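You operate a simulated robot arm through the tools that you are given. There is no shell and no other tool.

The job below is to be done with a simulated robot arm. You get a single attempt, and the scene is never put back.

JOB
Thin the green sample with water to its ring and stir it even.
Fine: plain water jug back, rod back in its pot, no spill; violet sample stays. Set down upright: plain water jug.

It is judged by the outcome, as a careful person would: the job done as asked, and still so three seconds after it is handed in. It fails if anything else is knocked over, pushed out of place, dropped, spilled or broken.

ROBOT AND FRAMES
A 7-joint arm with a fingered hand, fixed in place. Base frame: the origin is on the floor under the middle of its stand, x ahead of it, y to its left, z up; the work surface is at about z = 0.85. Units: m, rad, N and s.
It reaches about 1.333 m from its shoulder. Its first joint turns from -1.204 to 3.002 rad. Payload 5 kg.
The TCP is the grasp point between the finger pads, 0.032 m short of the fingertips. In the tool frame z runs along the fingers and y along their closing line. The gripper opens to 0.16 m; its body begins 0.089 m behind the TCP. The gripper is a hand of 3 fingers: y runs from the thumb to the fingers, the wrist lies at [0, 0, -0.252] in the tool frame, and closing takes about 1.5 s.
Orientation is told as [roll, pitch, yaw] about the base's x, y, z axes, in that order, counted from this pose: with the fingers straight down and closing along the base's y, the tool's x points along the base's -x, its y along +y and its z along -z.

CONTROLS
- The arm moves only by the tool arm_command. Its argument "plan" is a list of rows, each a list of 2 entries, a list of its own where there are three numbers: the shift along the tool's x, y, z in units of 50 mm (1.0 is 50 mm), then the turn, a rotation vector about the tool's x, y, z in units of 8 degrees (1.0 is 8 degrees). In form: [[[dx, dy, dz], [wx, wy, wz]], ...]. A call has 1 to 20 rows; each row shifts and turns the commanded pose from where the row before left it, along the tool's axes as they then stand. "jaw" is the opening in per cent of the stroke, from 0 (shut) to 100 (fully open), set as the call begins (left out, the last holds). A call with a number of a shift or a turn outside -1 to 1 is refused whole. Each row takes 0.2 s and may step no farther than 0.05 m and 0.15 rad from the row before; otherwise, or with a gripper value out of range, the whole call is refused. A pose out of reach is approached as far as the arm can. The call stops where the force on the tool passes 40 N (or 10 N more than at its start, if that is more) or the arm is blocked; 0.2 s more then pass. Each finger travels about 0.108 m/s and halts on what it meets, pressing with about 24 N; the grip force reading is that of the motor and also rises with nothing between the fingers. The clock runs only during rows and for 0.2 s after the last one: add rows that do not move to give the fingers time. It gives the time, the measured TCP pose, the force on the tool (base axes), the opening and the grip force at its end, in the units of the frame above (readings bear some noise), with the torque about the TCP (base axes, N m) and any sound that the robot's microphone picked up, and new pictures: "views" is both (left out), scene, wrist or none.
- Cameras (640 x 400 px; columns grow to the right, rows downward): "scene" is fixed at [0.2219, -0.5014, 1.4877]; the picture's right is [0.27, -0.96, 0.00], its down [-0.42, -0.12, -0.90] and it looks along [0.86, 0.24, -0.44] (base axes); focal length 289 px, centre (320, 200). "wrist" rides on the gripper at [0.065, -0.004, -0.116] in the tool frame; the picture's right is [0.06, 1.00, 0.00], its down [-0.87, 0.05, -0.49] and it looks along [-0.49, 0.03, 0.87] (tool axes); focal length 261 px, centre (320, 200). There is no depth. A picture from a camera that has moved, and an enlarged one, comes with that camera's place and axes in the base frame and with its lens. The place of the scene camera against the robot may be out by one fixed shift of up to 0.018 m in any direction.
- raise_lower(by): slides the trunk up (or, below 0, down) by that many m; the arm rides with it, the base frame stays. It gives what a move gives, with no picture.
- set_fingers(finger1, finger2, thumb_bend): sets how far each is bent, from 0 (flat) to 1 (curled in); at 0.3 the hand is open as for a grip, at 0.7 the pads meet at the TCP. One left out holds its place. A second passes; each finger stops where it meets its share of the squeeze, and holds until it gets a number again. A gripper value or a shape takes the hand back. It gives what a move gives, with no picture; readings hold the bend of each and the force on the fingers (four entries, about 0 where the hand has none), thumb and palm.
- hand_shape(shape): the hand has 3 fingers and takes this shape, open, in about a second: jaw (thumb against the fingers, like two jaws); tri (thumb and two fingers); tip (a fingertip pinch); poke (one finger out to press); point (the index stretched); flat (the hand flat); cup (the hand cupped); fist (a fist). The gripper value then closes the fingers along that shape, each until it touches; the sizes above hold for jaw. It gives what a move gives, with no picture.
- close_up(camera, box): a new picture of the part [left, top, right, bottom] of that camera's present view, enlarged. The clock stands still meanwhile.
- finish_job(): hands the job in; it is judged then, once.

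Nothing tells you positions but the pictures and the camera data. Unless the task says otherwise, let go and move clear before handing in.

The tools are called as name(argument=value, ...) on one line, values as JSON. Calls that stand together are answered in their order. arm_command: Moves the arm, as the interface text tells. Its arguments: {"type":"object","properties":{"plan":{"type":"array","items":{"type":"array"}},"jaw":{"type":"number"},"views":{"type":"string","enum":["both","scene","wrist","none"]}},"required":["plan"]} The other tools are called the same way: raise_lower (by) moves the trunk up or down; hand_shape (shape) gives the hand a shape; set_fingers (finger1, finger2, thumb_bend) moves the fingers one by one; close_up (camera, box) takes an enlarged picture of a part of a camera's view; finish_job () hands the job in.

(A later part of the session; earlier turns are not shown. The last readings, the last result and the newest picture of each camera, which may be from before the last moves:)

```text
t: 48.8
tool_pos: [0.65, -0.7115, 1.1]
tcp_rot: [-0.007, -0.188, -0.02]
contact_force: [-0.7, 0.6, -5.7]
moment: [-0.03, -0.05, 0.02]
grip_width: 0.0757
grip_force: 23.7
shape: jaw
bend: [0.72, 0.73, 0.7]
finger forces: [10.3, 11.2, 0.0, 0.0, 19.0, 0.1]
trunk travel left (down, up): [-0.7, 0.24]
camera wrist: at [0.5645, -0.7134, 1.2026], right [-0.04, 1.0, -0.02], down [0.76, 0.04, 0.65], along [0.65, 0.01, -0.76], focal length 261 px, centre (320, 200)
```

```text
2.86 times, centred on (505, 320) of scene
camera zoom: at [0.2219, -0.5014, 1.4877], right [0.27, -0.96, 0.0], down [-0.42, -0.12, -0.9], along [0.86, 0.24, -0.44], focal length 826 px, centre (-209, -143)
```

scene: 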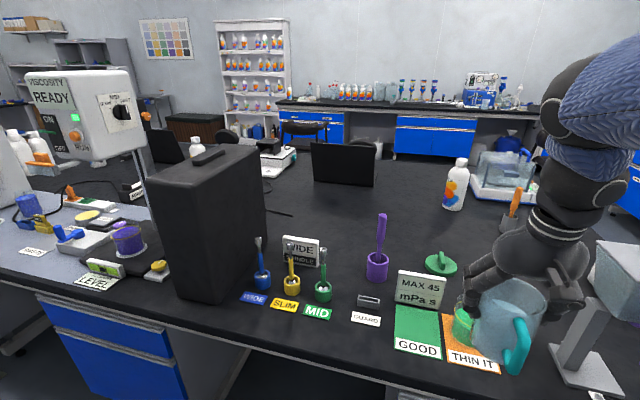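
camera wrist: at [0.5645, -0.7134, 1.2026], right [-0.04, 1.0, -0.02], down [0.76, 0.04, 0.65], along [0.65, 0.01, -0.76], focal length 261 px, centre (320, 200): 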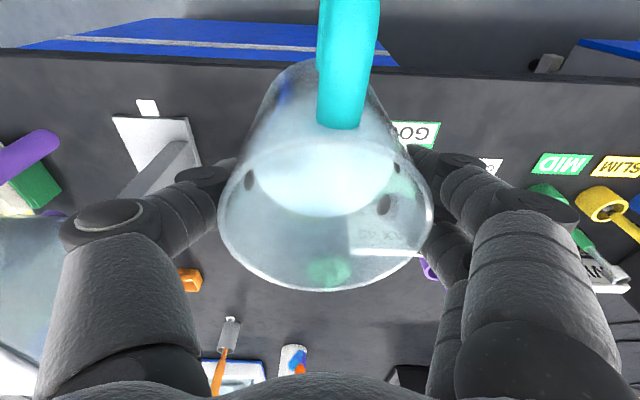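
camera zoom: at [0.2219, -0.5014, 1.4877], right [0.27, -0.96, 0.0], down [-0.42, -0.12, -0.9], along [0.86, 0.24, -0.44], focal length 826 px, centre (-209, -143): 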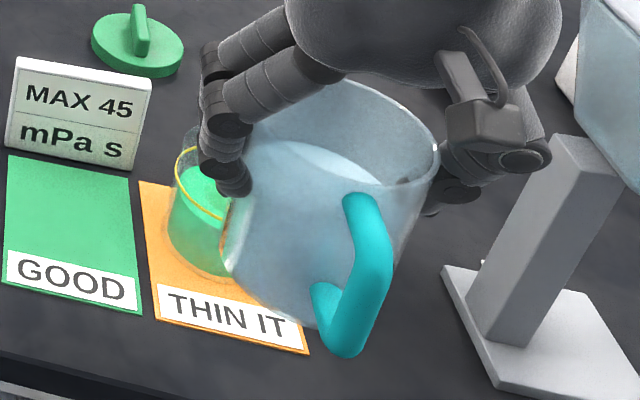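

I'll carry the jug back above its original spot, keeping it high and upright.

arm_command(plan=[[[-0.05, 0.14, 0.01], [0, -0.1, 0]], [[-0.111, 0.2805, 0.021], [0, -0.1, 0]], [[-0.111, 0.2805, 0.021], [0, -0.1, 0]], [[-0.111, 0.2805, 0.021], [0, -0.1, 0]], [[-0.111, 0.2805, 0.021], [0, 0, -0.07]], [[-0.111, 0.2805, 0.021], [0, 0, -0.07]], [[-0.111, 0.2805, 0.021], [0, 0, 0]], [[-0.111, 0.2805, 0.021], [0, 0, 0]], [[-0.111, 0.2805, 0.021], [0, 0, 0]], [[-0.111, 0.2805, 0.021], [0, 0, 0]], [[-0.111, 0.2805, 0.021], [0, 0, 0]], [[-0.111, 0.2805, 0.021], [0, 0, 0]], [[-0.111, 0.2805, 0.021], [0, 0, 0]], [[-0.111, 0.2805, 0.021], [0, 0, 0]], [[-0.111, 0.2805, 0.021], [0, 0, 0]], [[-0.111, 0.2805, 0.021], [0, 0, 0]], [[-0.05, 0.14, 0.01], [0, 0, 0]], [[0, 0, 0], [0, 0, 0]]])

close_up(camera="scene", box=[430, 270, 530, 380])

close_up(camera="scene", box=[300, 200, 460, 380])

```text
t: 52.6
tool_pos: [0.7422, -0.4894, 1.1029]
tcp_rot: [-0.011, -0.245, 0.001]
contact_force: [-0.4, 1.0, -5.0]
moment: [-0.01, -0.07, -0.03]
grip_width: 0.0756
grip_force: 24.2
shape: jaw
bend: [0.72, 0.73, 0.7]
finger forces: [10.3, 11.2, 0.0, 0.0, 18.9, 0.0]
trunk travel left (down, up): [-0.7, 0.24]
camera wrist: at [0.6508, -0.4913, 1.1992], right [-0.06, 1.0, -0.03], down [0.72, 0.06, 0.69], along [0.69, 0.02, -0.73], focal length 261 px, centre (320, 200)
```

scene: 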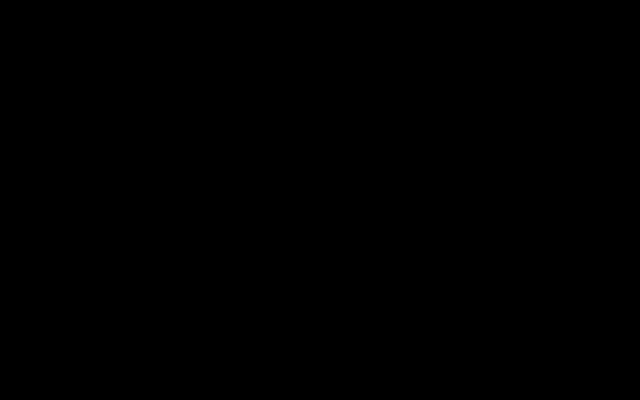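
wrist: 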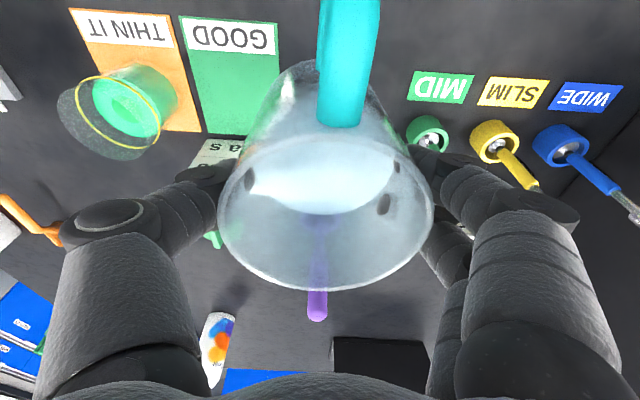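

```text
3.64 times, centred on (480, 325) of scene
camera zoom: at [0.2219, -0.5014, 1.4877], right [0.27, -0.96, 0.0], down [-0.42, -0.12, -0.9], along [0.86, 0.24, -0.44], focal length 1052 px, centre (-262, -254)
```

zoom: 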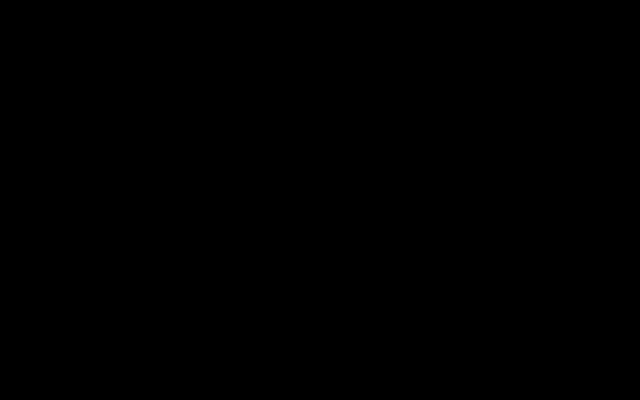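

```text
2.22 times, centred on (380, 290) of scene
camera zoom: at [0.2219, -0.5014, 1.4877], right [0.27, -0.96, 0.0], down [-0.42, -0.12, -0.9], along [0.86, 0.24, -0.44], focal length 643 px, centre (187, 0)
```

zoom: 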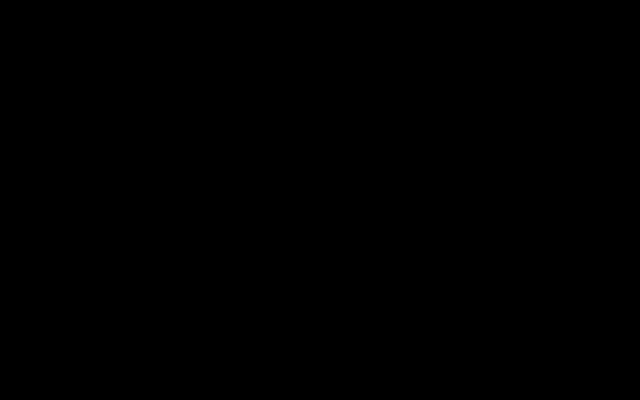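

I judge the jug upright within about 3° and directly above its original spot. I'll lower it to just above the bench.

arm_command(plan=[[[0.03, 0, 0.12], [0, 0, 0]], [[0.058, 0, 0.25], [0, 0, 0]], [[0.058, 0, 0.25], [0, 0, 0]], [[0.058, 0, 0.25], [0, 0, 0]], [[0.058, 0, 0.25], [0, 0, 0]], [[0.058, 0, 0.25], [0, 0, 0]], [[0.058, 0, 0.25], [0, 0, 0]], [[0.058, 0, 0.25], [0, 0, 0]], [[0.058, 0, 0.25], [0, 0, 0]], [[0.058, 0, 0.25], [0, 0, 0]], [[0.058, 0, 0.25], [0, 0, 0]], [[0.05, 0, 0.2], [0, 0, 0]], [[0.03, 0, 0.12], [0, 0, 0]], [[0, 0, 0], [0, 0, 0]]], views="wrist")

close_up(camera="wrist", box=[160, 0, 480, 320])

```text
t: 55.6
tool_pos: [0.7425, -0.4886, 0.9501]
tcp_rot: [-0.013, -0.244, 0.0]
contact_force: [-0.5, 0.1, -5.5]
moment: [0.01, -0.06, 0.0]
grip_width: 0.0751
grip_force: 24.3
shape: jaw
bend: [0.72, 0.73, 0.7]
finger forces: [10.2, 11.1, 0.0, 0.0, 18.8, 0.0]
trunk travel left (down, up): [-0.7, 0.24]
camera wrist: at [0.6508, -0.4929, 1.0477], right [-0.06, 1.0, -0.03], down [0.72, 0.06, 0.69], along [0.69, 0.02, -0.73], focal length 261 px, centre (320, 200)
```

wrist: 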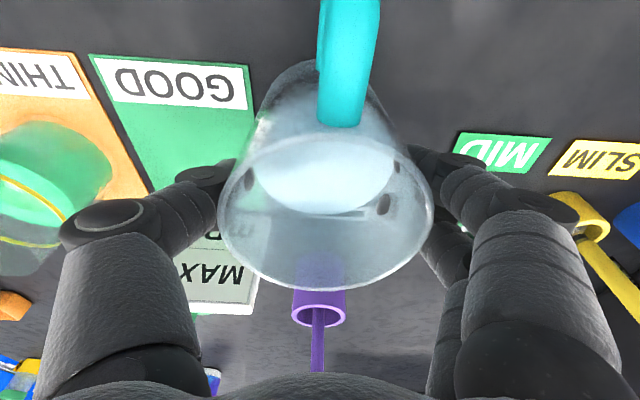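

```text
1.25 times, centred on (320, 160) of wrist
camera zoom: at [0.6508, -0.4929, 1.0477], right [-0.06, 1.0, -0.03], down [0.72, 0.06, 0.69], along [0.69, 0.02, -0.73], focal length 326 px, centre (320, 250)
```

zoom: 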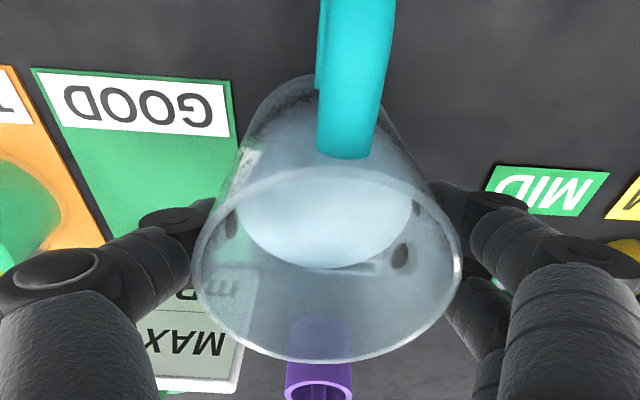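

The jug is about 1 cm above the bench. I'll lower in small steps and watch the force for contact.

arm_command(plan=[[[-0.01, 0, 0.04], [0, 0, 0]], [[-0.005, 0, 0.04], [0, 0, 0]], [[0.01, 0, 0.04], [0, 0, 0]], [[0.01, 0, 0.04], [0, 0, 0]], [[0, 0, 0], [0, 0, 0]]], views="none")

arm_command(plan=[[[0.01, 0, 0.039], [0, 0, 0]], [[0, 0, 0], [0, 0, 0]]], views="none")

```text
t: 56.8
tool_pos: [0.7462, -0.4899, 0.9445]
tcp_rot: [-0.012, -0.244, -0.001]
contact_force: [5.5, -1.2, 10.3]
moment: [0.34, -0.07, -0.12]
grip_width: 0.075
grip_force: 23.5
shape: jaw
bend: [0.73, 0.73, 0.7]
finger forces: [11.5, 12.2, 0.0, 0.1, 22.6, 0.0]
trunk travel left (down, up): [-0.7, 0.24]
```

```text
t: 57.4
tool_pos: [0.7461, -0.4892, 0.9438]
tcp_rot: [-0.012, -0.245, 0.0]
contact_force: [6.8, -3.3, 20.5]
moment: [0.51, -0.16, -0.15]
grip_width: 0.0751
grip_force: 24.3
shape: jaw
bend: [0.73, 0.74, 0.7]
finger forces: [11.5, 13.1, 0.1, 0.1, 24.8, 0.0]
trunk travel left (down, up): [-0.7, 0.24]
```

The base is on the bench. I'll relax the push by a couple of millimeters and open the fingers.

arm_command(plan=[[[-0.007, 0, -0.029], [0, 0, 0]], [[0, 0, 0], [0, 0, 0]]], views="none")

arm_command(plan=[[[0, 0, 0], [0, 0, 0]], [[0, 0, 0], [0, 0, 0]], [[0, 0, 0], [0, 0, 0]], [[0, 0, 0], [0, 0, 0]], [[0, 0, 0], [0, 0, 0]]], jaw=100, views="wrist")

```text
t: 58.0
tool_pos: [0.7453, -0.4888, 0.9435]
tcp_rot: [-0.013, -0.244, 0.0]
contact_force: [4.5, -0.1, 12.4]
moment: [0.61, -0.09, -0.16]
grip_width: 0.0749
grip_force: 23.7
shape: jaw
bend: [0.73, 0.74, 0.7]
finger forces: [12.1, 13.7, 0.0, 0.1, 22.4, 0.1]
trunk travel left (down, up): [-0.7, 0.24]
```

```text
t: 59.2
tool_pos: [0.7451, -0.4897, 0.9416]
tcp_rot: [-0.011, -0.244, 0.001]
contact_force: [0.9, -0.3, 0.0]
moment: [0.02, 0.02, -0.01]
grip_width: 0.1599
grip_force: 0.0
shape: jaw
bend: [0.3, 0.3, 0.3]
finger forces: [0.1, 0.0, 0.0, 0.1, 0.0, 0.0]
trunk travel left (down, up): [-0.7, 0.24]
camera wrist: at [0.6538, -0.4929, 1.0398], right [-0.06, 1.0, -0.03], down [0.72, 0.06, 0.69], along [0.69, 0.02, -0.73], focal length 261 px, centre (320, 200)
```

wrist: 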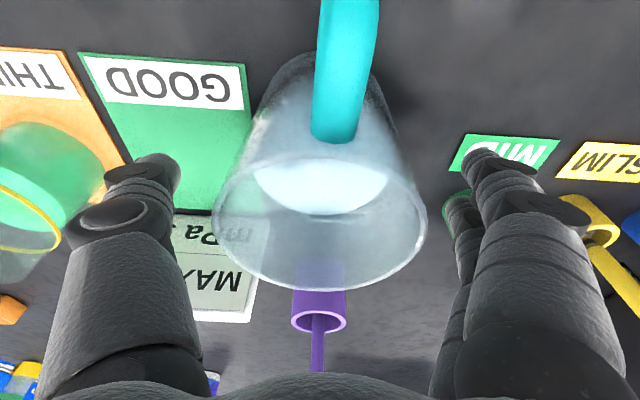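

The jug is back standing upright at about (0.743, -0.490). I'll re-grasp with the hand leaned 40°: lift slightly, rotate, come back down, and check for contact before closing.

arm_command(plan=[[[-0.097, 0, -0.388], [0, 0, 0]], [[0, 0, 0], [0, -0.81, 0]], [[0, 0, 0], [0, -0.81, 0]], [[0, 0, 0], [0, -0.81, 0]], [[0, 0, 0], [0, -0.81, 0]], [[0, 0, 0], [0, 0, 0]]], views="wrist")

arm_command(plan=[[[0.09, 0, 0.09], [0, 0, 0]], [[0.09, 0, 0.09], [0, 0, 0]], [[0.09, 0, 0.085], [0, 0, 0]], [[0, 0, 0], [0, 0, 0]]], views="both")

```text
t: 60.6
tool_pos: [0.7458, -0.4891, 0.9634]
tcp_rot: [-0.018, -0.7, 0.006]
contact_force: [0.6, 0.7, -0.4]
moment: [-0.04, 0.04, -0.04]
grip_width: 0.1601
grip_force: 0.1
shape: jaw
bend: [0.3, 0.3, 0.3]
finger forces: [0.0, 0.0, 0.1, 0.0, 0.0, 0.1]
trunk travel left (down, up): [-0.7, 0.24]
camera wrist: at [0.621, -0.4929, 1.0108], right [-0.04, 1.0, -0.05], down [0.35, 0.07, 0.93], along [0.94, 0.02, -0.35], focal length 261 px, centre (320, 200)
```

wrist: 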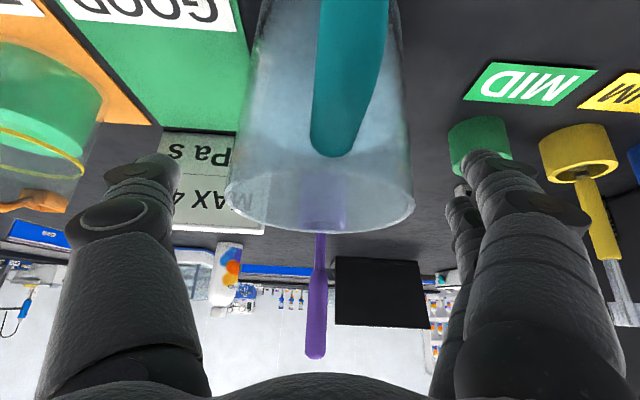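

```text
t: 61.6
tool_pos: [0.7429, -0.4905, 0.945]
tcp_rot: [-0.015, -0.696, 0.007]
contact_force: [0.2, -0.1, 0.7]
moment: [0.03, -0.01, 0.01]
grip_width: 0.1601
grip_force: 0.1
shape: jaw
bend: [0.3, 0.3, 0.3]
finger forces: [0.0, 0.0, 0.0, 0.1, 0.0, 0.0]
trunk travel left (down, up): [-0.7, 0.24]
camera wrist: at [0.618, -0.4936, 0.9915], right [-0.04, 1.0, -0.05], down [0.35, 0.06, 0.93], along [0.94, 0.02, -0.35], focal length 261 px, centre (320, 200)
```

scene: 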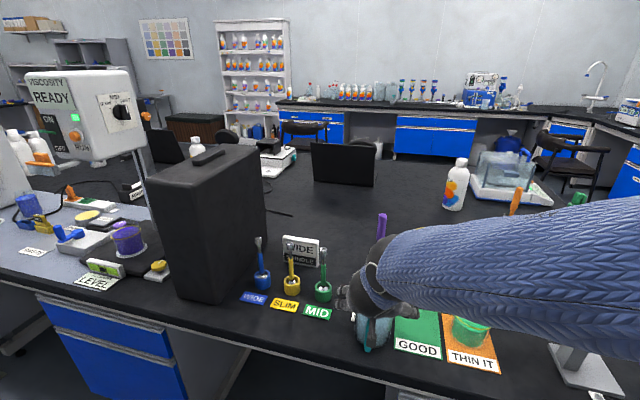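
wrist: 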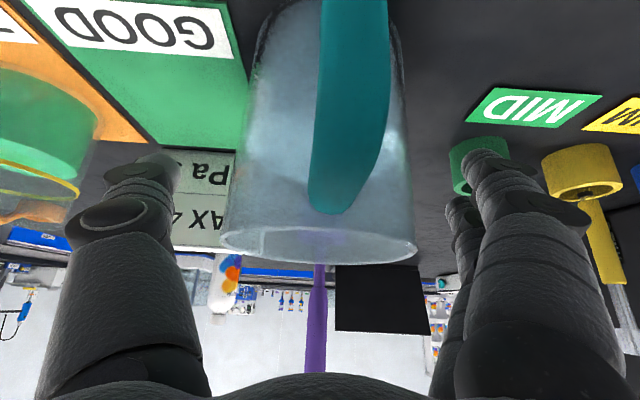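

There's no contact with the handle. I'll drop 4 mm more and close on the jug.

arm_command(plan=[[[0.051, 0.01, 0.061], [0, 0, 0]], [[0, 0, 0], [0, 0, 0]]], views="none")

arm_command(plan=[[[0, 0, 0], [0, 0, 0]], [[0, 0, 0], [0, 0, 0]], [[0, 0, 0], [0, 0, 0]], [[0, 0, 0], [0, 0, 0]], [[0, 0, 0], [0, 0, 0]], [[0, 0, 0], [0, 0, 0]], [[0, 0, 0], [0, 0, 0]]], jaw=0, views="wrist")

close_up(camera="scene", box=[420, 270, 530, 380])

```text
t: 62.2
tool_pos: [0.7437, -0.4898, 0.9414]
tcp_rot: [-0.015, -0.696, 0.007]
contact_force: [-0.9, 0.1, 0.2]
moment: [0.01, -0.01, 0.03]
grip_width: 0.1598
grip_force: 0.1
shape: jaw
bend: [0.3, 0.3, 0.3]
finger forces: [0.1, 0.0, 0.1, 0.0, 0.0, 0.0]
trunk travel left (down, up): [-0.7, 0.24]
```

```text
t: 63.8
tool_pos: [0.7423, -0.4904, 0.9405]
tcp_rot: [-0.016, -0.697, 0.005]
contact_force: [0.2, -0.3, 0.6]
moment: [0.14, -0.01, 0.0]
grip_width: 0.075
grip_force: 24.4
shape: jaw
bend: [0.72, 0.73, 0.72]
finger forces: [11.4, 11.3, 0.1, 0.1, 23.1, 0.0]
trunk travel left (down, up): [-0.7, 0.24]
camera wrist: at [0.6183, -0.4931, 0.9873], right [-0.04, 1.0, -0.05], down [0.35, 0.06, 0.93], along [0.94, 0.02, -0.35], focal length 261 px, centre (320, 200)
```

wrist: 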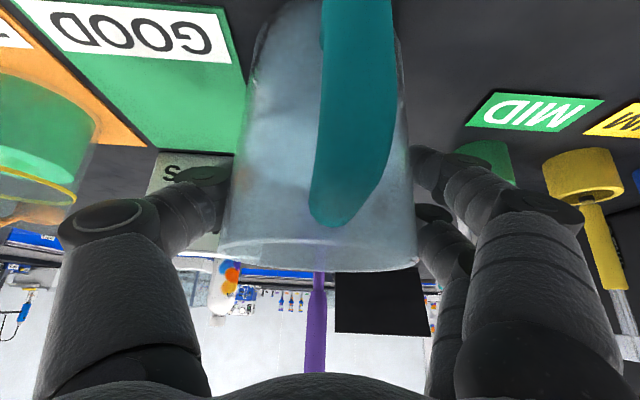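

```text
3.64 times, centred on (475, 325) of scene
camera zoom: at [0.2219, -0.5014, 1.4877], right [0.27, -0.96, 0.0], down [-0.42, -0.12, -0.9], along [0.86, 0.24, -0.44], focal length 1052 px, centre (-244, -254)
```

zoom: 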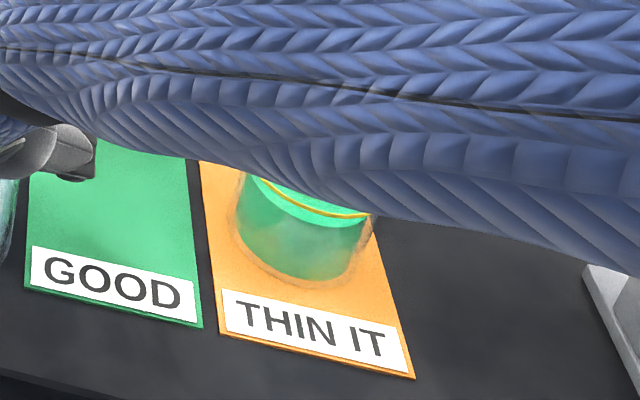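

I have a firm new grip. I'll lift straight up to clearance height.

arm_command(plan=[[[-0.09, 0, -0.11], [0, 0, 0]], [[-0.185, 0, -0.221], [0, 0, 0]], [[-0.185, 0, -0.221], [0, 0, 0]], [[-0.185, 0, -0.221], [0, 0, 0]], [[-0.185, 0, -0.221], [0, 0, 0]], [[-0.185, 0, -0.221], [0, 0, 0]], [[-0.185, 0, -0.221], [0, 0, 0]], [[-0.185, 0, -0.221], [0, 0, 0]], [[-0.185, 0, -0.221], [0, 0, 0]], [[-0.185, 0, -0.221], [0, 0, 0]], [[-0.185, 0, -0.221], [0, 0, 0]], [[-0.09, 0, -0.11], [0, 0, 0]], [[0, 0, 0], [0, 0, 0]]], views="both")

```text
t: 66.6
tool_pos: [0.7437, -0.4874, 1.0981]
tcp_rot: [-0.017, -0.696, 0.008]
contact_force: [-0.4, 0.8, -5.0]
moment: [0.02, -0.05, 0.04]
grip_width: 0.0751
grip_force: 23.9
shape: jaw
bend: [0.72, 0.73, 0.72]
finger forces: [11.4, 11.2, 0.1, 0.0, 23.2, 0.0]
trunk travel left (down, up): [-0.7, 0.24]
camera wrist: at [0.6182, -0.4909, 1.1455], right [-0.04, 1.0, -0.05], down [0.35, 0.06, 0.93], along [0.94, 0.02, -0.35], focal length 261 px, centre (320, 200)
```

scene: 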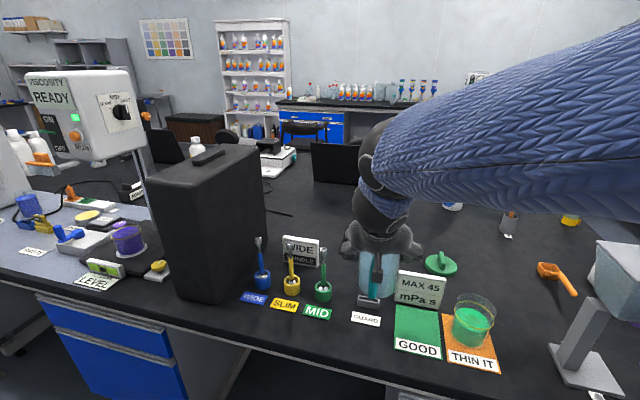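
wrist: 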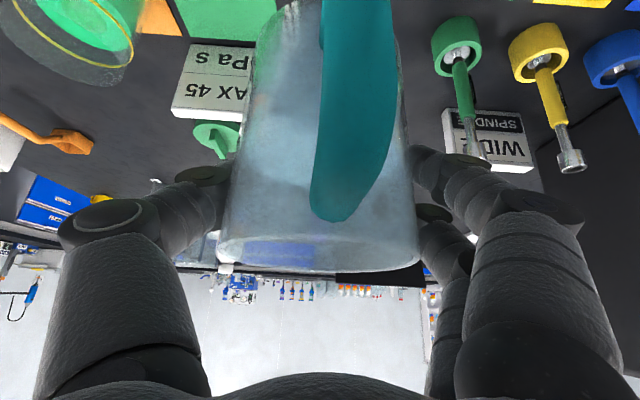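

I'll zoom in on the beaker level as a reference, then carry the jug to the staging spot on the robot side of the beaker.

close_up(camera="scene", box=[445, 280, 510, 360])

arm_command(plan=[[[0.045, -0.14, -0.037], [0, 0, 0]], [[0.09, -0.28, -0.075], [0, 0, 0]], [[0.09, -0.28, -0.075], [0, 0, 0]], [[0.09, -0.28, -0.075], [0, 0, 0]], [[0.09, -0.28, -0.075], [0, 0, 0]], [[0.09, -0.28, -0.075], [0, 0, 0]], [[0.09, -0.28, -0.075], [0, 0, 0]], [[0.09, -0.28, -0.075], [0, 0, 0]], [[0.09, -0.28, -0.075], [0, 0, 0]], [[0.09, -0.28, -0.075], [0, 0, 0]], [[0.09, -0.28, -0.075], [0, 0, 0]], [[0.09, -0.28, -0.075], [0, 0, 0]], [[0.09, -0.28, -0.075], [0, 0, 0]], [[0.09, -0.28, -0.075], [0, 0, 0]], [[0.09, -0.28, -0.075], [0, 0, 0]], [[0.09, -0.28, -0.075], [0, 0, 0]], [[0.045, -0.14, -0.037], [0, 0, 0]], [[0, 0, 0], [0, 0, 0]]], views="both")

```text
5.00 times, centred on (478, 320) of scene
camera zoom: at [0.2219, -0.5014, 1.4877], right [0.27, -0.96, 0.0], down [-0.42, -0.12, -0.9], along [0.86, 0.24, -0.44], focal length 1446 px, centre (-468, -400)
```

zoom: 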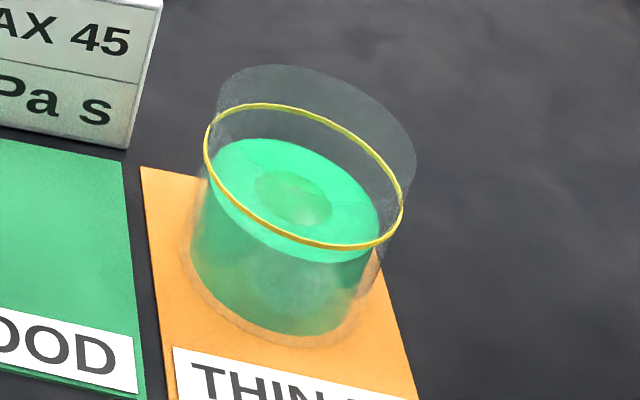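

```text
t: 70.4
tool_pos: [0.6491, -0.7124, 1.101]
tcp_rot: [-0.015, -0.696, 0.006]
contact_force: [0.5, -0.6, -5.3]
moment: [-0.01, -0.06, -0.01]
grip_width: 0.0744
grip_force: 24.1
shape: jaw
bend: [0.72, 0.73, 0.72]
finger forces: [11.5, 11.2, 0.0, 0.1, 23.1, 0.0]
trunk travel left (down, up): [-0.7, 0.24]
camera wrist: at [0.5235, -0.7162, 1.1483], right [-0.04, 1.0, -0.05], down [0.35, 0.06, 0.93], along [0.94, 0.02, -0.35], focal length 261 px, centre (320, 200)
```

scene: 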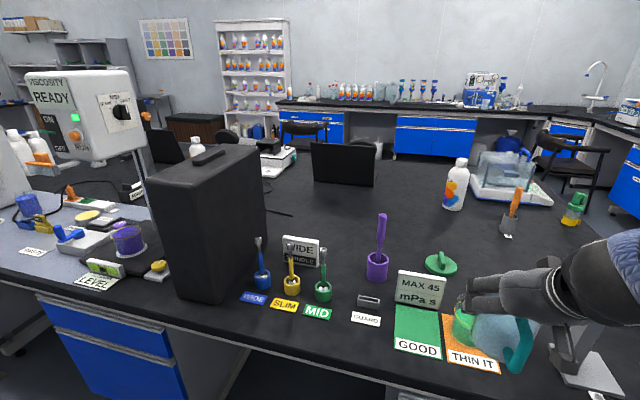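
wrist: 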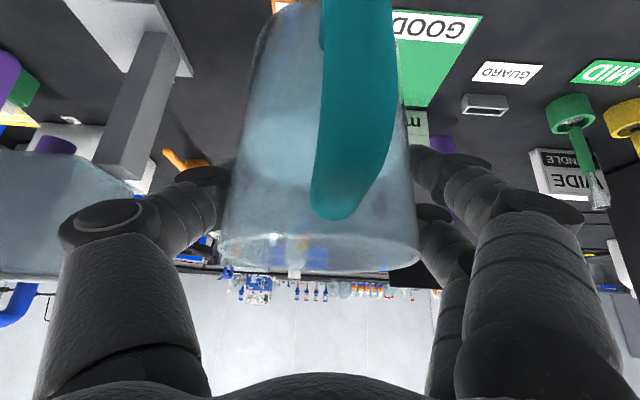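

The level is about 18 mm below the ring. I'll tilt the jug partway, keeping it well below pour angle, then yaw.

arm_command(plan=[[[0, 0, 0], [0, 0.2, 0]], [[0, 0, 0], [0, 0.4, 0]], [[0, 0, 0], [0, 0.4, 0]], [[0, 0, 0], [0, 0.4, 0]], [[0, 0, 0], [0, 0.4, 0]], [[0, 0, 0], [0, 0.4, 0]], [[0, 0, 0], [0, 0.4, 0]], [[0, 0, 0], [0, 0.4, 0]], [[0, 0, 0], [0, 0.4, 0]], [[0, 0, 0], [0, 0.3, 0]], [[0, 0, 0], [0, 0, 0]]], views="both")

```text
t: 72.8
tool_pos: [0.648, -0.7121, 1.1007]
tcp_rot: [-0.01, -0.18, -0.001]
contact_force: [-0.4, 0.1, -5.6]
moment: [0.03, -0.19, -0.02]
grip_width: 0.0745
grip_force: 24.0
shape: jaw
bend: [0.72, 0.73, 0.72]
finger forces: [10.9, 11.0, 0.1, 0.0, 23.2, 0.1]
trunk travel left (down, up): [-0.7, 0.24]
camera wrist: at [0.5624, -0.7147, 1.2036], right [-0.06, 1.0, -0.02], down [0.77, 0.06, 0.64], along [0.64, 0.02, -0.77], focal length 261 px, centre (320, 200)
```

scene: 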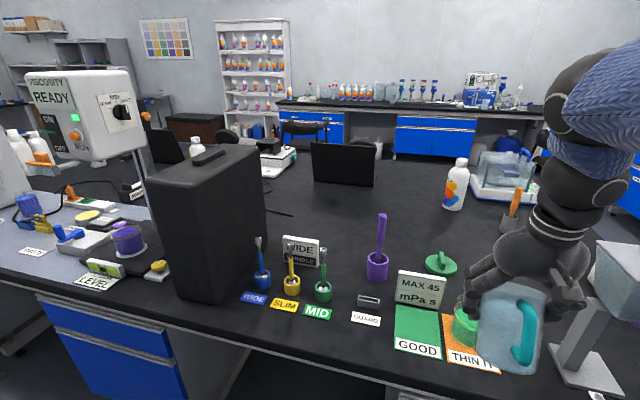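
wrist: 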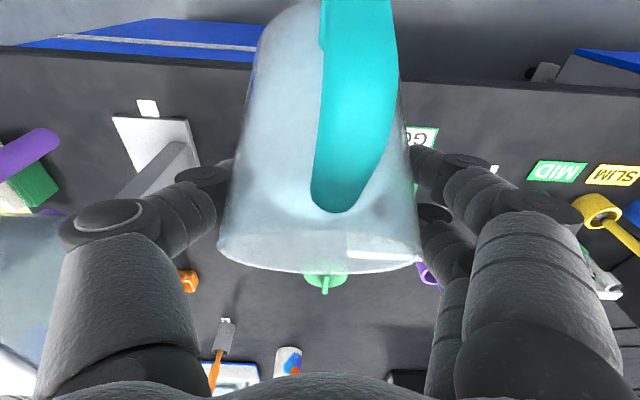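

Little lag so far with this grip. I'll yaw +50° now.

arm_command(plan=[[[0, 0, 0], [-0.045, 0, -0.25]], [[0, 0, 0], [-0.09, 0, -0.49]], [[0, 0, 0], [-0.09, 0, -0.49]], [[0, 0, 0], [-0.09, 0, -0.49]], [[0, 0, 0], [-0.09, 0, -0.49]], [[0, 0, 0], [-0.09, 0, -0.49]], [[0, 0, 0], [-0.09, 0, -0.49]], [[0, 0, 0], [-0.09, 0, -0.49]], [[0, 0, 0], [-0.09, 0, -0.49]], [[0, 0, 0], [-0.09, 0, -0.49]], [[0, 0, 0], [-0.09, 0, -0.49]], [[0, 0, 0], [-0.09, 0, -0.49]], [[0, 0, 0], [-0.09, 0, -0.49]], [[0, 0, 0], [-0.04, 0, -0.2]]], views="both")

```text
t: 75.8
tool_pos: [0.6483, -0.7115, 1.1026]
tcp_rot: [-0.004, -0.172, 0.897]
contact_force: [-0.8, -0.9, -5.6]
moment: [0.19, -0.16, 0.01]
grip_width: 0.0743
grip_force: 24.1
shape: jaw
bend: [0.72, 0.73, 0.72]
finger forces: [11.0, 11.2, 0.0, 0.1, 23.0, 0.1]
trunk travel left (down, up): [-0.7, 0.24]
camera wrist: at [0.5977, -0.78, 1.205], right [-0.82, 0.58, -0.02], down [0.44, 0.64, 0.63], along [0.37, 0.51, -0.77], focal length 261 px, centre (320, 200)
```

scene: 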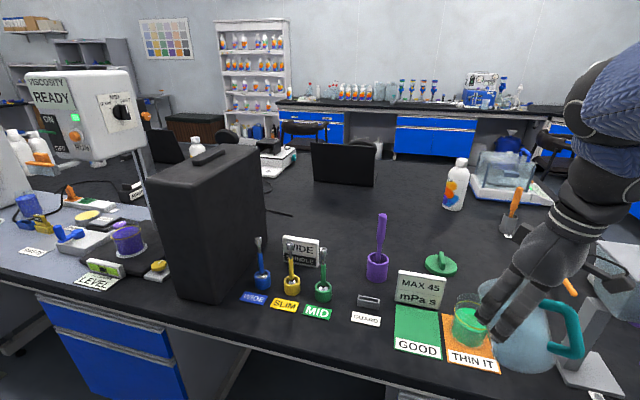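
wrist: 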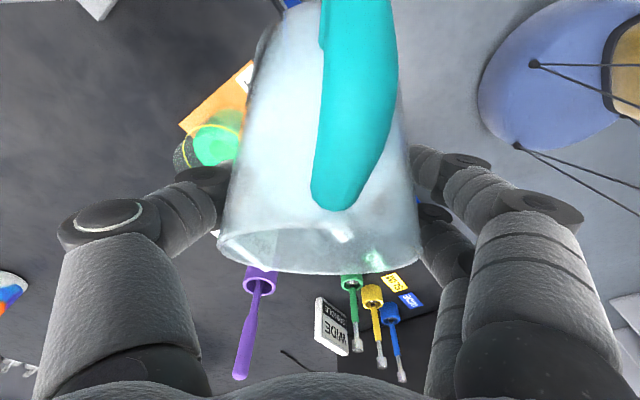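

Yaw is done and the view is clear. I'll move over the beaker while tilting moderately, staying high.

arm_command(plan=[[[-0.02, -0.13, 0], [0, 0.17, 0]], [[-0.044, -0.27, 0], [0, 0.35, 0]], [[-0.044, -0.27, 0], [0, 0.35, 0]], [[-0.044, -0.27, 0], [0, 0.35, 0]], [[-0.044, -0.27, 0], [0, 0.35, 0]], [[-0.044, -0.27, 0], [0, 0.35, 0]], [[-0.044, -0.27, 0], [0, 0.35, 0]], [[-0.044, -0.27, 0], [0, 0.35, 0]], [[-0.044, -0.27, 0], [0, 0.35, 0]], [[-0.02, -0.13, 0], [0, 0.17, 0]]], views="both")

close_up(camera="wrist", box=[200, 140, 450, 340])

```text
t: 78.0
tool_pos: [0.7555, -0.7731, 1.1019]
tcp_rot: [-0.004, 0.266, 0.895]
contact_force: [0.7, 0.2, -5.6]
moment: [0.23, -0.19, -0.01]
grip_width: 0.0745
grip_force: 24.3
shape: jaw
bend: [0.72, 0.73, 0.72]
finger forces: [10.3, 11.3, 0.0, 0.0, 22.7, 0.1]
trunk travel left (down, up): [-0.7, 0.24]
camera wrist: at [0.7369, -0.8007, 1.2309], right [-0.82, 0.58, 0.01], down [0.56, 0.79, 0.24], along [0.13, 0.21, -0.97], focal length 261 px, centre (320, 200)
```

scene: 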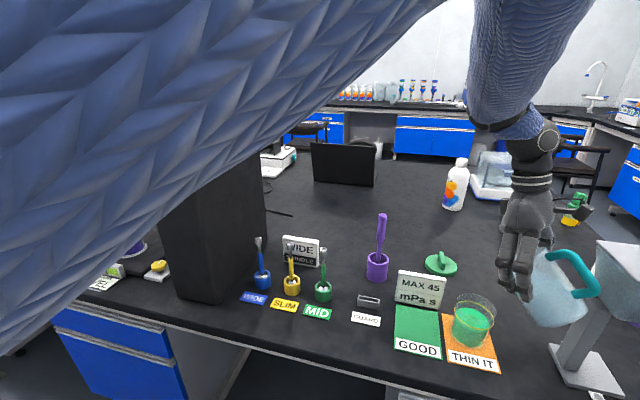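
wrist: 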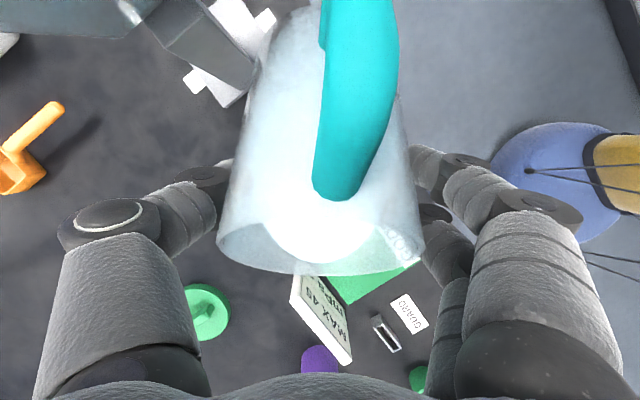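

```text
2.00 times, centred on (325, 240) of wrist
camera zoom: at [0.7369, -0.8007, 1.2309], right [-0.82, 0.58, 0.01], down [0.56, 0.79, 0.24], along [0.13, 0.21, -0.97], focal length 521 px, centre (310, 120)
```

zoom: 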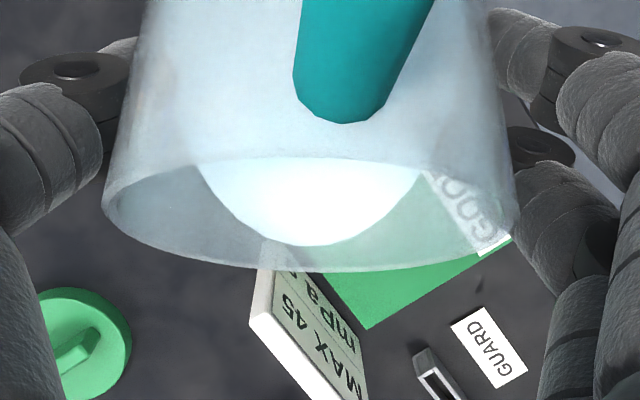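

The new grip lags only about 3°, and the water edge is about 8 mm from the lip. I'll lower to pour height at constant tilt with a small lateral trim.

arm_command(plan=[[[-0.053, -0.02, 0.193], [0, 0, 0]], [[-0.053, -0.02, 0.193], [0, 0, 0]], [[-0.053, -0.02, 0.193], [0, 0, 0]], [[-0.053, -0.02, 0.193], [0, 0, 0]], [[-0.053, 0, 0.193], [0, 0, 0]]], views="both")

close_up(camera="wrist", box=[200, 140, 450, 340])

close_up(camera="scene", box=[450, 270, 550, 350])

```text
t: 79.2
tool_pos: [0.7583, -0.7757, 1.0506]
tcp_rot: [-0.004, 0.269, 0.893]
contact_force: [-0.2, -0.1, -5.5]
moment: [0.19, -0.15, 0.04]
grip_width: 0.0741
grip_force: 23.9
shape: jaw
bend: [0.72, 0.73, 0.71]
finger forces: [9.8, 11.6, 0.0, 0.0, 21.4, 0.0]
trunk travel left (down, up): [-0.7, 0.24]
camera wrist: at [0.7405, -0.8034, 1.1806], right [-0.82, 0.58, 0.01], down [0.56, 0.79, 0.24], along [0.13, 0.21, -0.97], focal length 261 px, centre (320, 200)
```

scene: 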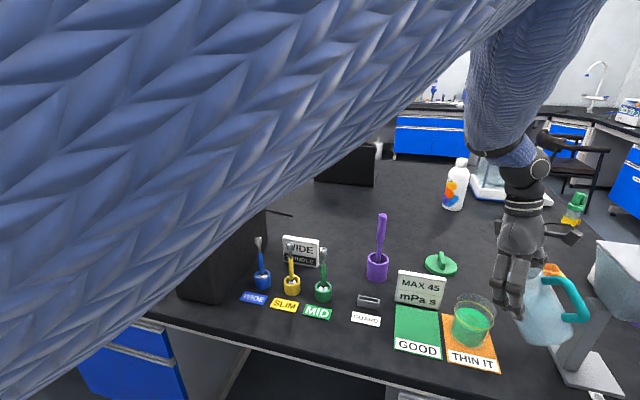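
wrist: 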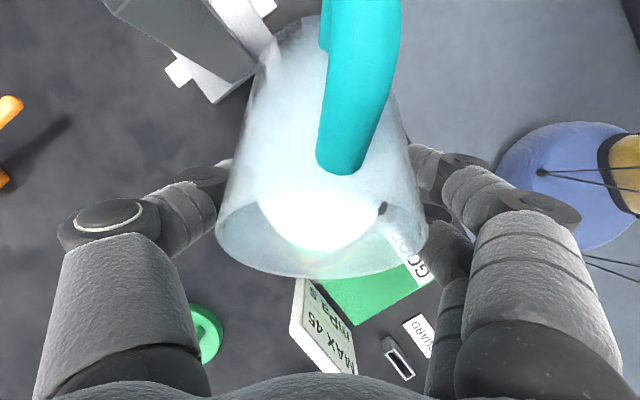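

```text
2.00 times, centred on (325, 240) of wrist
camera zoom: at [0.7405, -0.8034, 1.1806], right [-0.82, 0.58, 0.01], down [0.56, 0.79, 0.24], along [0.13, 0.21, -0.97], focal length 521 px, centre (310, 120)
```

zoom: 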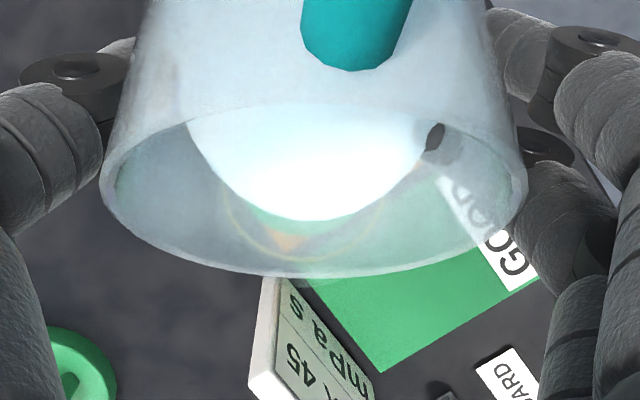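

```text
5.00 times, centred on (500, 310) of scene
camera zoom: at [0.2219, -0.5014, 1.4877], right [0.27, -0.96, 0.0], down [-0.42, -0.12, -0.9], along [0.86, 0.24, -0.44], focal length 1446 px, centre (-580, -350)
```

zoom: 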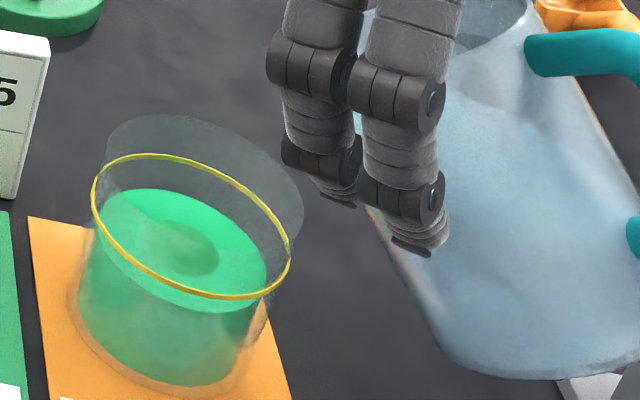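

The jug slipped a few degrees during the descent, so actual tilt is about 46° now. The lip is well aligned over the beaker, and I'll tilt on without pausing.

arm_command(plan=[[[0, 0, 0], [0, 0.35, 0]], [[0, 0, 0], [0, 0.35, 0]], [[0, 0, 0], [0, 0.35, 0]]], views="wrist")

close_up(camera="wrist", box=[200, 140, 450, 340])

close_up(camera="scene", box=[450, 270, 550, 350])

```text
t: 80.0
tool_pos: [0.7581, -0.7753, 1.0512]
tcp_rot: [-0.004, 0.414, 0.894]
contact_force: [-0.2, 0.6, -5.4]
moment: [0.2, -0.16, 0.0]
grip_width: 0.074
grip_force: 23.8
shape: jaw
bend: [0.72, 0.73, 0.71]
finger forces: [9.9, 11.7, 0.0, 0.0, 21.4, 0.1]
trunk travel left (down, up): [-0.7, 0.24]
camera wrist: at [0.7524, -0.7883, 1.1835], right [-0.81, 0.58, 0.02], down [0.58, 0.81, 0.1], along [0.04, 0.09, -0.99], focal length 261 px, centre (320, 200)
```

wrist: 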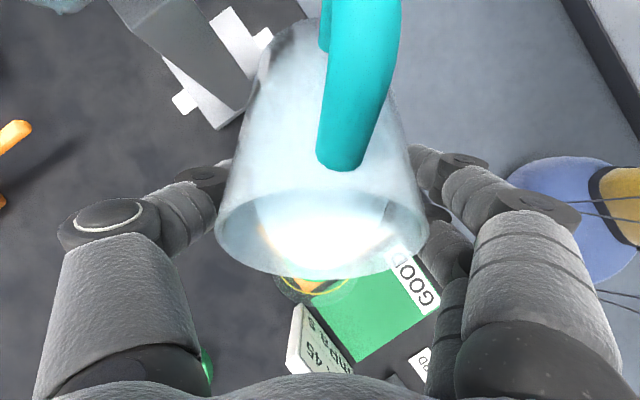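

```text
2.00 times, centred on (325, 240) of wrist
camera zoom: at [0.7524, -0.7883, 1.1835], right [-0.81, 0.58, 0.02], down [0.58, 0.81, 0.1], along [0.04, 0.09, -0.99], focal length 521 px, centre (310, 120)
```

zoom: 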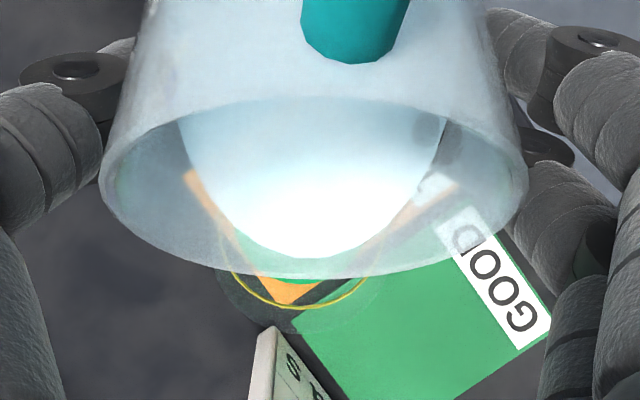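

```text
5.00 times, centred on (500, 310) of scene
camera zoom: at [0.2219, -0.5014, 1.4877], right [0.27, -0.96, 0.0], down [-0.42, -0.12, -0.9], along [0.86, 0.24, -0.44], focal length 1446 px, centre (-580, -350)
```

zoom: 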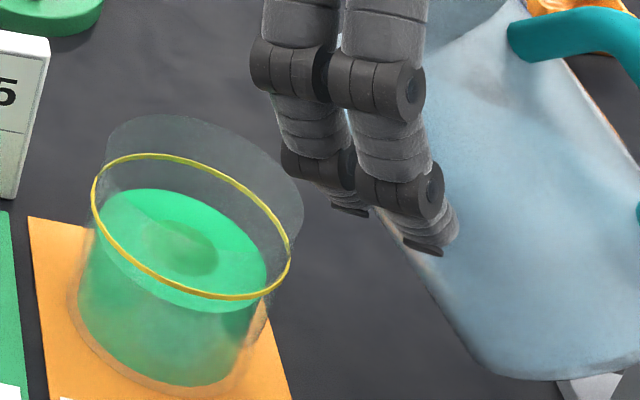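

The grip held steady this time, and the lip is about 12 mm before the beaker center and laterally aligned. I'll continue in small steps to start the flow.

arm_command(plan=[[[-0.02, -0.02, 0], [0, 0.3, 0]], [[-0.02, -0.02, 0], [0, 0.3, 0]]], views="wrist")

close_up(camera="wrist", box=[200, 140, 450, 340])

close_up(camera="scene", box=[450, 270, 550, 350])

```text
t: 80.6
tool_pos: [0.7607, -0.7762, 1.05]
tcp_rot: [-0.007, 0.496, 0.892]
contact_force: [0.0, 0.1, -5.2]
moment: [0.21, -0.2, 0.01]
grip_width: 0.074
grip_force: 24.0
shape: jaw
bend: [0.72, 0.74, 0.71]
finger forces: [9.9, 11.7, 0.1, 0.0, 21.5, 0.0]
trunk travel left (down, up): [-0.7, 0.24]
camera wrist: at [0.7609, -0.7794, 1.1834], right [-0.81, 0.58, 0.02], down [0.58, 0.81, 0.02], along [-0.01, 0.03, -1.0], focal length 261 px, centre (320, 200)
```

wrist: 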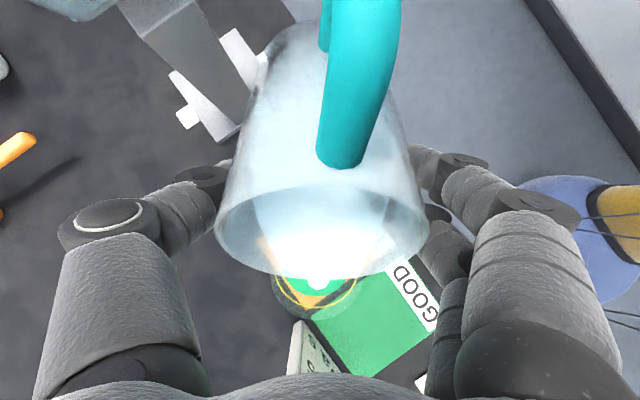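

```text
2.00 times, centred on (325, 240) of wrist
camera zoom: at [0.7609, -0.7794, 1.1834], right [-0.81, 0.58, 0.02], down [0.58, 0.81, 0.02], along [-0.01, 0.03, -1.0], focal length 521 px, centre (310, 120)
```

zoom: 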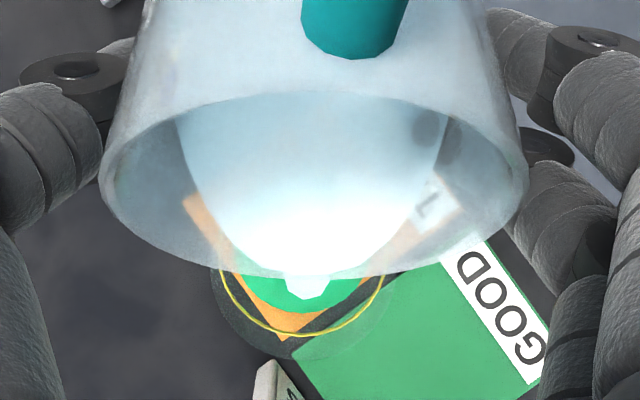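

```text
5.00 times, centred on (500, 310) of scene
camera zoom: at [0.2219, -0.5014, 1.4877], right [0.27, -0.96, 0.0], down [-0.42, -0.12, -0.9], along [0.86, 0.24, -0.44], focal length 1446 px, centre (-580, -350)
```

zoom: 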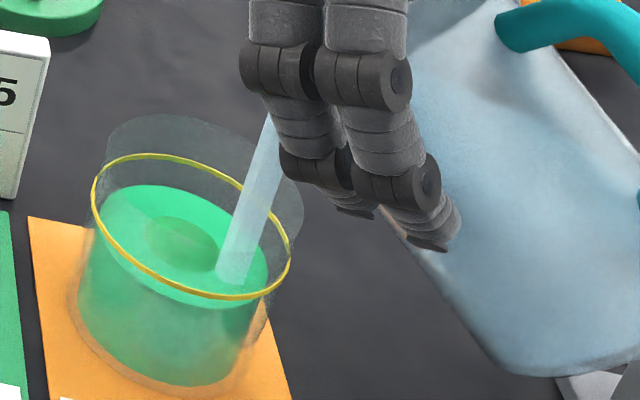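

The stream is flowing and landing well inside the glass. I'll hold briefly to gauge the rate.

arm_command(plan=[[[0, 0, 0], [0, 0.05, 0]], [[0, 0, 0], [0, 0.05, 0]], [[0, 0, 0], [0, 0.05, 0]]], views="none")

close_up(camera="wrist", box=[200, 140, 450, 340])

close_up(camera="scene", box=[450, 270, 550, 350])

```text
t: 81.4
tool_pos: [0.761, -0.7752, 1.0512]
tcp_rot: [-0.005, 0.521, 0.892]
contact_force: [0.6, 0.4, -5.2]
moment: [0.22, -0.16, 0.0]
grip_width: 0.0738
grip_force: 23.9
shape: jaw
bend: [0.72, 0.74, 0.71]
finger forces: [9.9, 11.7, 0.1, 0.0, 21.4, 0.1]
trunk travel left (down, up): [-0.7, 0.24]
```

```text
2.00 times, centred on (325, 240) of wrist
camera zoom: at [0.7632, -0.777, 1.1833], right [-0.81, 0.58, 0.03], down [0.58, 0.81, 0.0], along [-0.02, 0.01, -1.0], focal length 521 px, centre (310, 120)
```

zoom: 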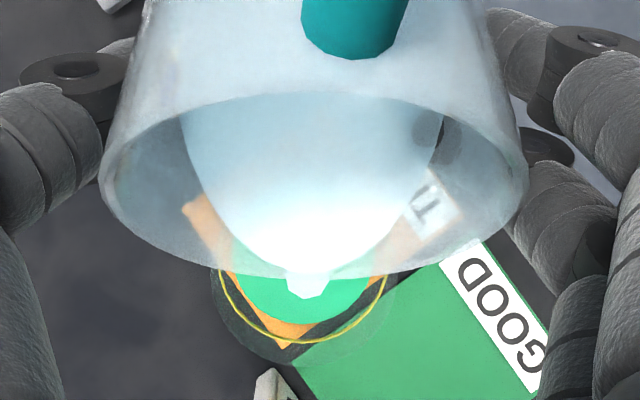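

```text
5.00 times, centred on (500, 310) of scene
camera zoom: at [0.2219, -0.5014, 1.4877], right [0.27, -0.96, 0.0], down [-0.42, -0.12, -0.9], along [0.86, 0.24, -0.44], focal length 1446 px, centre (-580, -350)
```

zoom: 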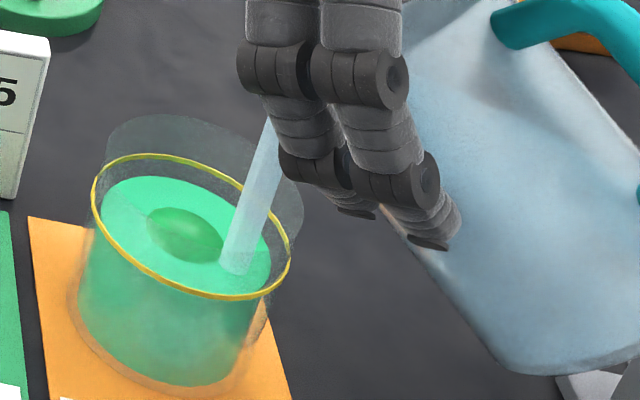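

The level is rising about 6–7 mm/s, with about 11 mm to go. I'll continue briefly.

arm_command(plan=[[[0, 0, 0], [0, 0.08, 0]], [[0, 0, 0], [0, 0.08, 0]]], views="none")

close_up(camera="wrist", box=[200, 140, 450, 340])

close_up(camera="scene", box=[450, 270, 550, 350])

```text
t: 82.0
tool_pos: [0.7603, -0.7751, 1.0497]
tcp_rot: [-0.004, 0.54, 0.892]
contact_force: [-0.4, -0.5, -4.9]
moment: [0.21, -0.15, 0.0]
grip_width: 0.0742
grip_force: 23.8
shape: jaw
bend: [0.72, 0.74, 0.71]
finger forces: [9.9, 11.7, 0.1, 0.0, 21.3, 0.0]
trunk travel left (down, up): [-0.7, 0.24]
```

```text
2.00 times, centred on (325, 240) of wrist
camera zoom: at [0.7649, -0.7748, 1.1836], right [-0.81, 0.58, 0.03], down [0.58, 0.81, -0.03], along [-0.04, -0.01, -1.0], focal length 521 px, centre (310, 120)
```

zoom: 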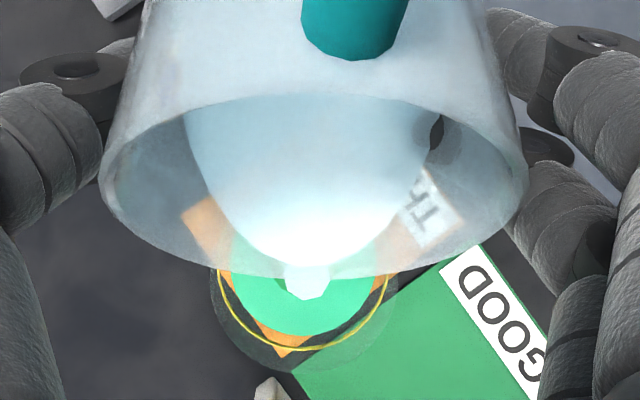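

```text
5.00 times, centred on (500, 310) of scene
camera zoom: at [0.2219, -0.5014, 1.4877], right [0.27, -0.96, 0.0], down [-0.42, -0.12, -0.9], along [0.86, 0.24, -0.44], focal length 1446 px, centre (-580, -350)
```

zoom: 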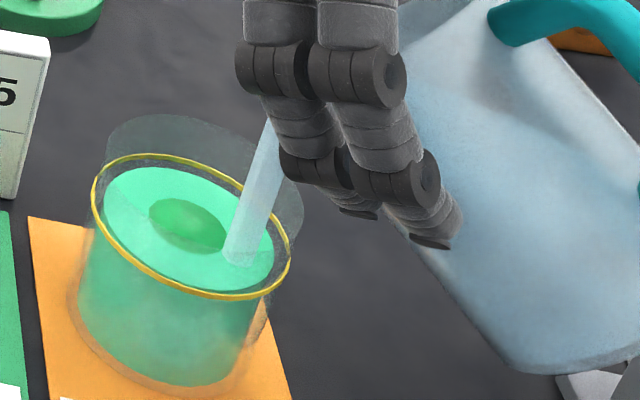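

Nearly there, with about 6 mm to go. I'll take one more short step.

arm_command(plan=[[[0, 0, 0], [0, 0.06, 0]]], views="none")

close_up(camera="scene", box=[460, 290, 515, 340])

close_up(camera="scene", box=[450, 270, 550, 350])

```text
t: 82.4
tool_pos: [0.7605, -0.7747, 1.0504]
tcp_rot: [-0.004, 0.549, 0.893]
contact_force: [0.0, -0.6, -4.9]
moment: [0.21, -0.16, -0.01]
grip_width: 0.0743
grip_force: 24.4
shape: jaw
bend: [0.72, 0.74, 0.71]
finger forces: [9.9, 11.7, 0.0, 0.0, 21.2, 0.0]
trunk travel left (down, up): [-0.7, 0.24]
```

```text
8.00 times, centred on (488, 315) of scene
camera zoom: at [0.2219, -0.5014, 1.4877], right [0.27, -0.96, 0.0], down [-0.42, -0.12, -0.9], along [0.86, 0.24, -0.44], focal length 2314 px, centre (-1020, -720)
```

zoom: 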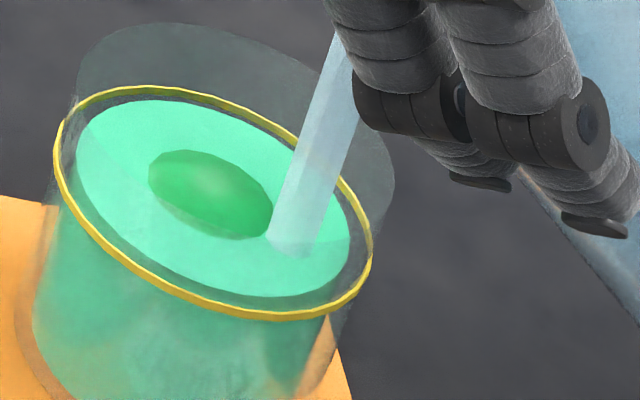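

```text
5.00 times, centred on (500, 310) of scene
camera zoom: at [0.2219, -0.5014, 1.4877], right [0.27, -0.96, 0.0], down [-0.42, -0.12, -0.9], along [0.86, 0.24, -0.44], focal length 1446 px, centre (-580, -350)
```

zoom: 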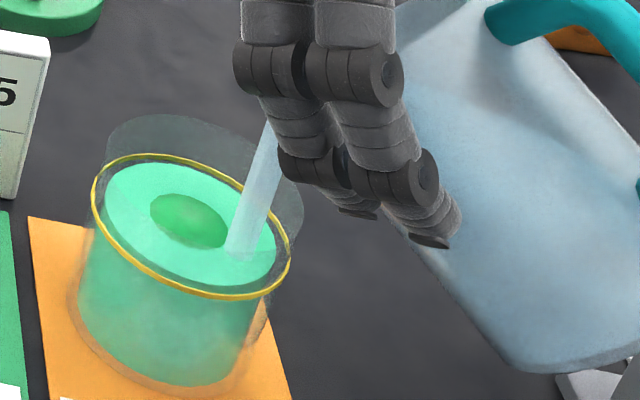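

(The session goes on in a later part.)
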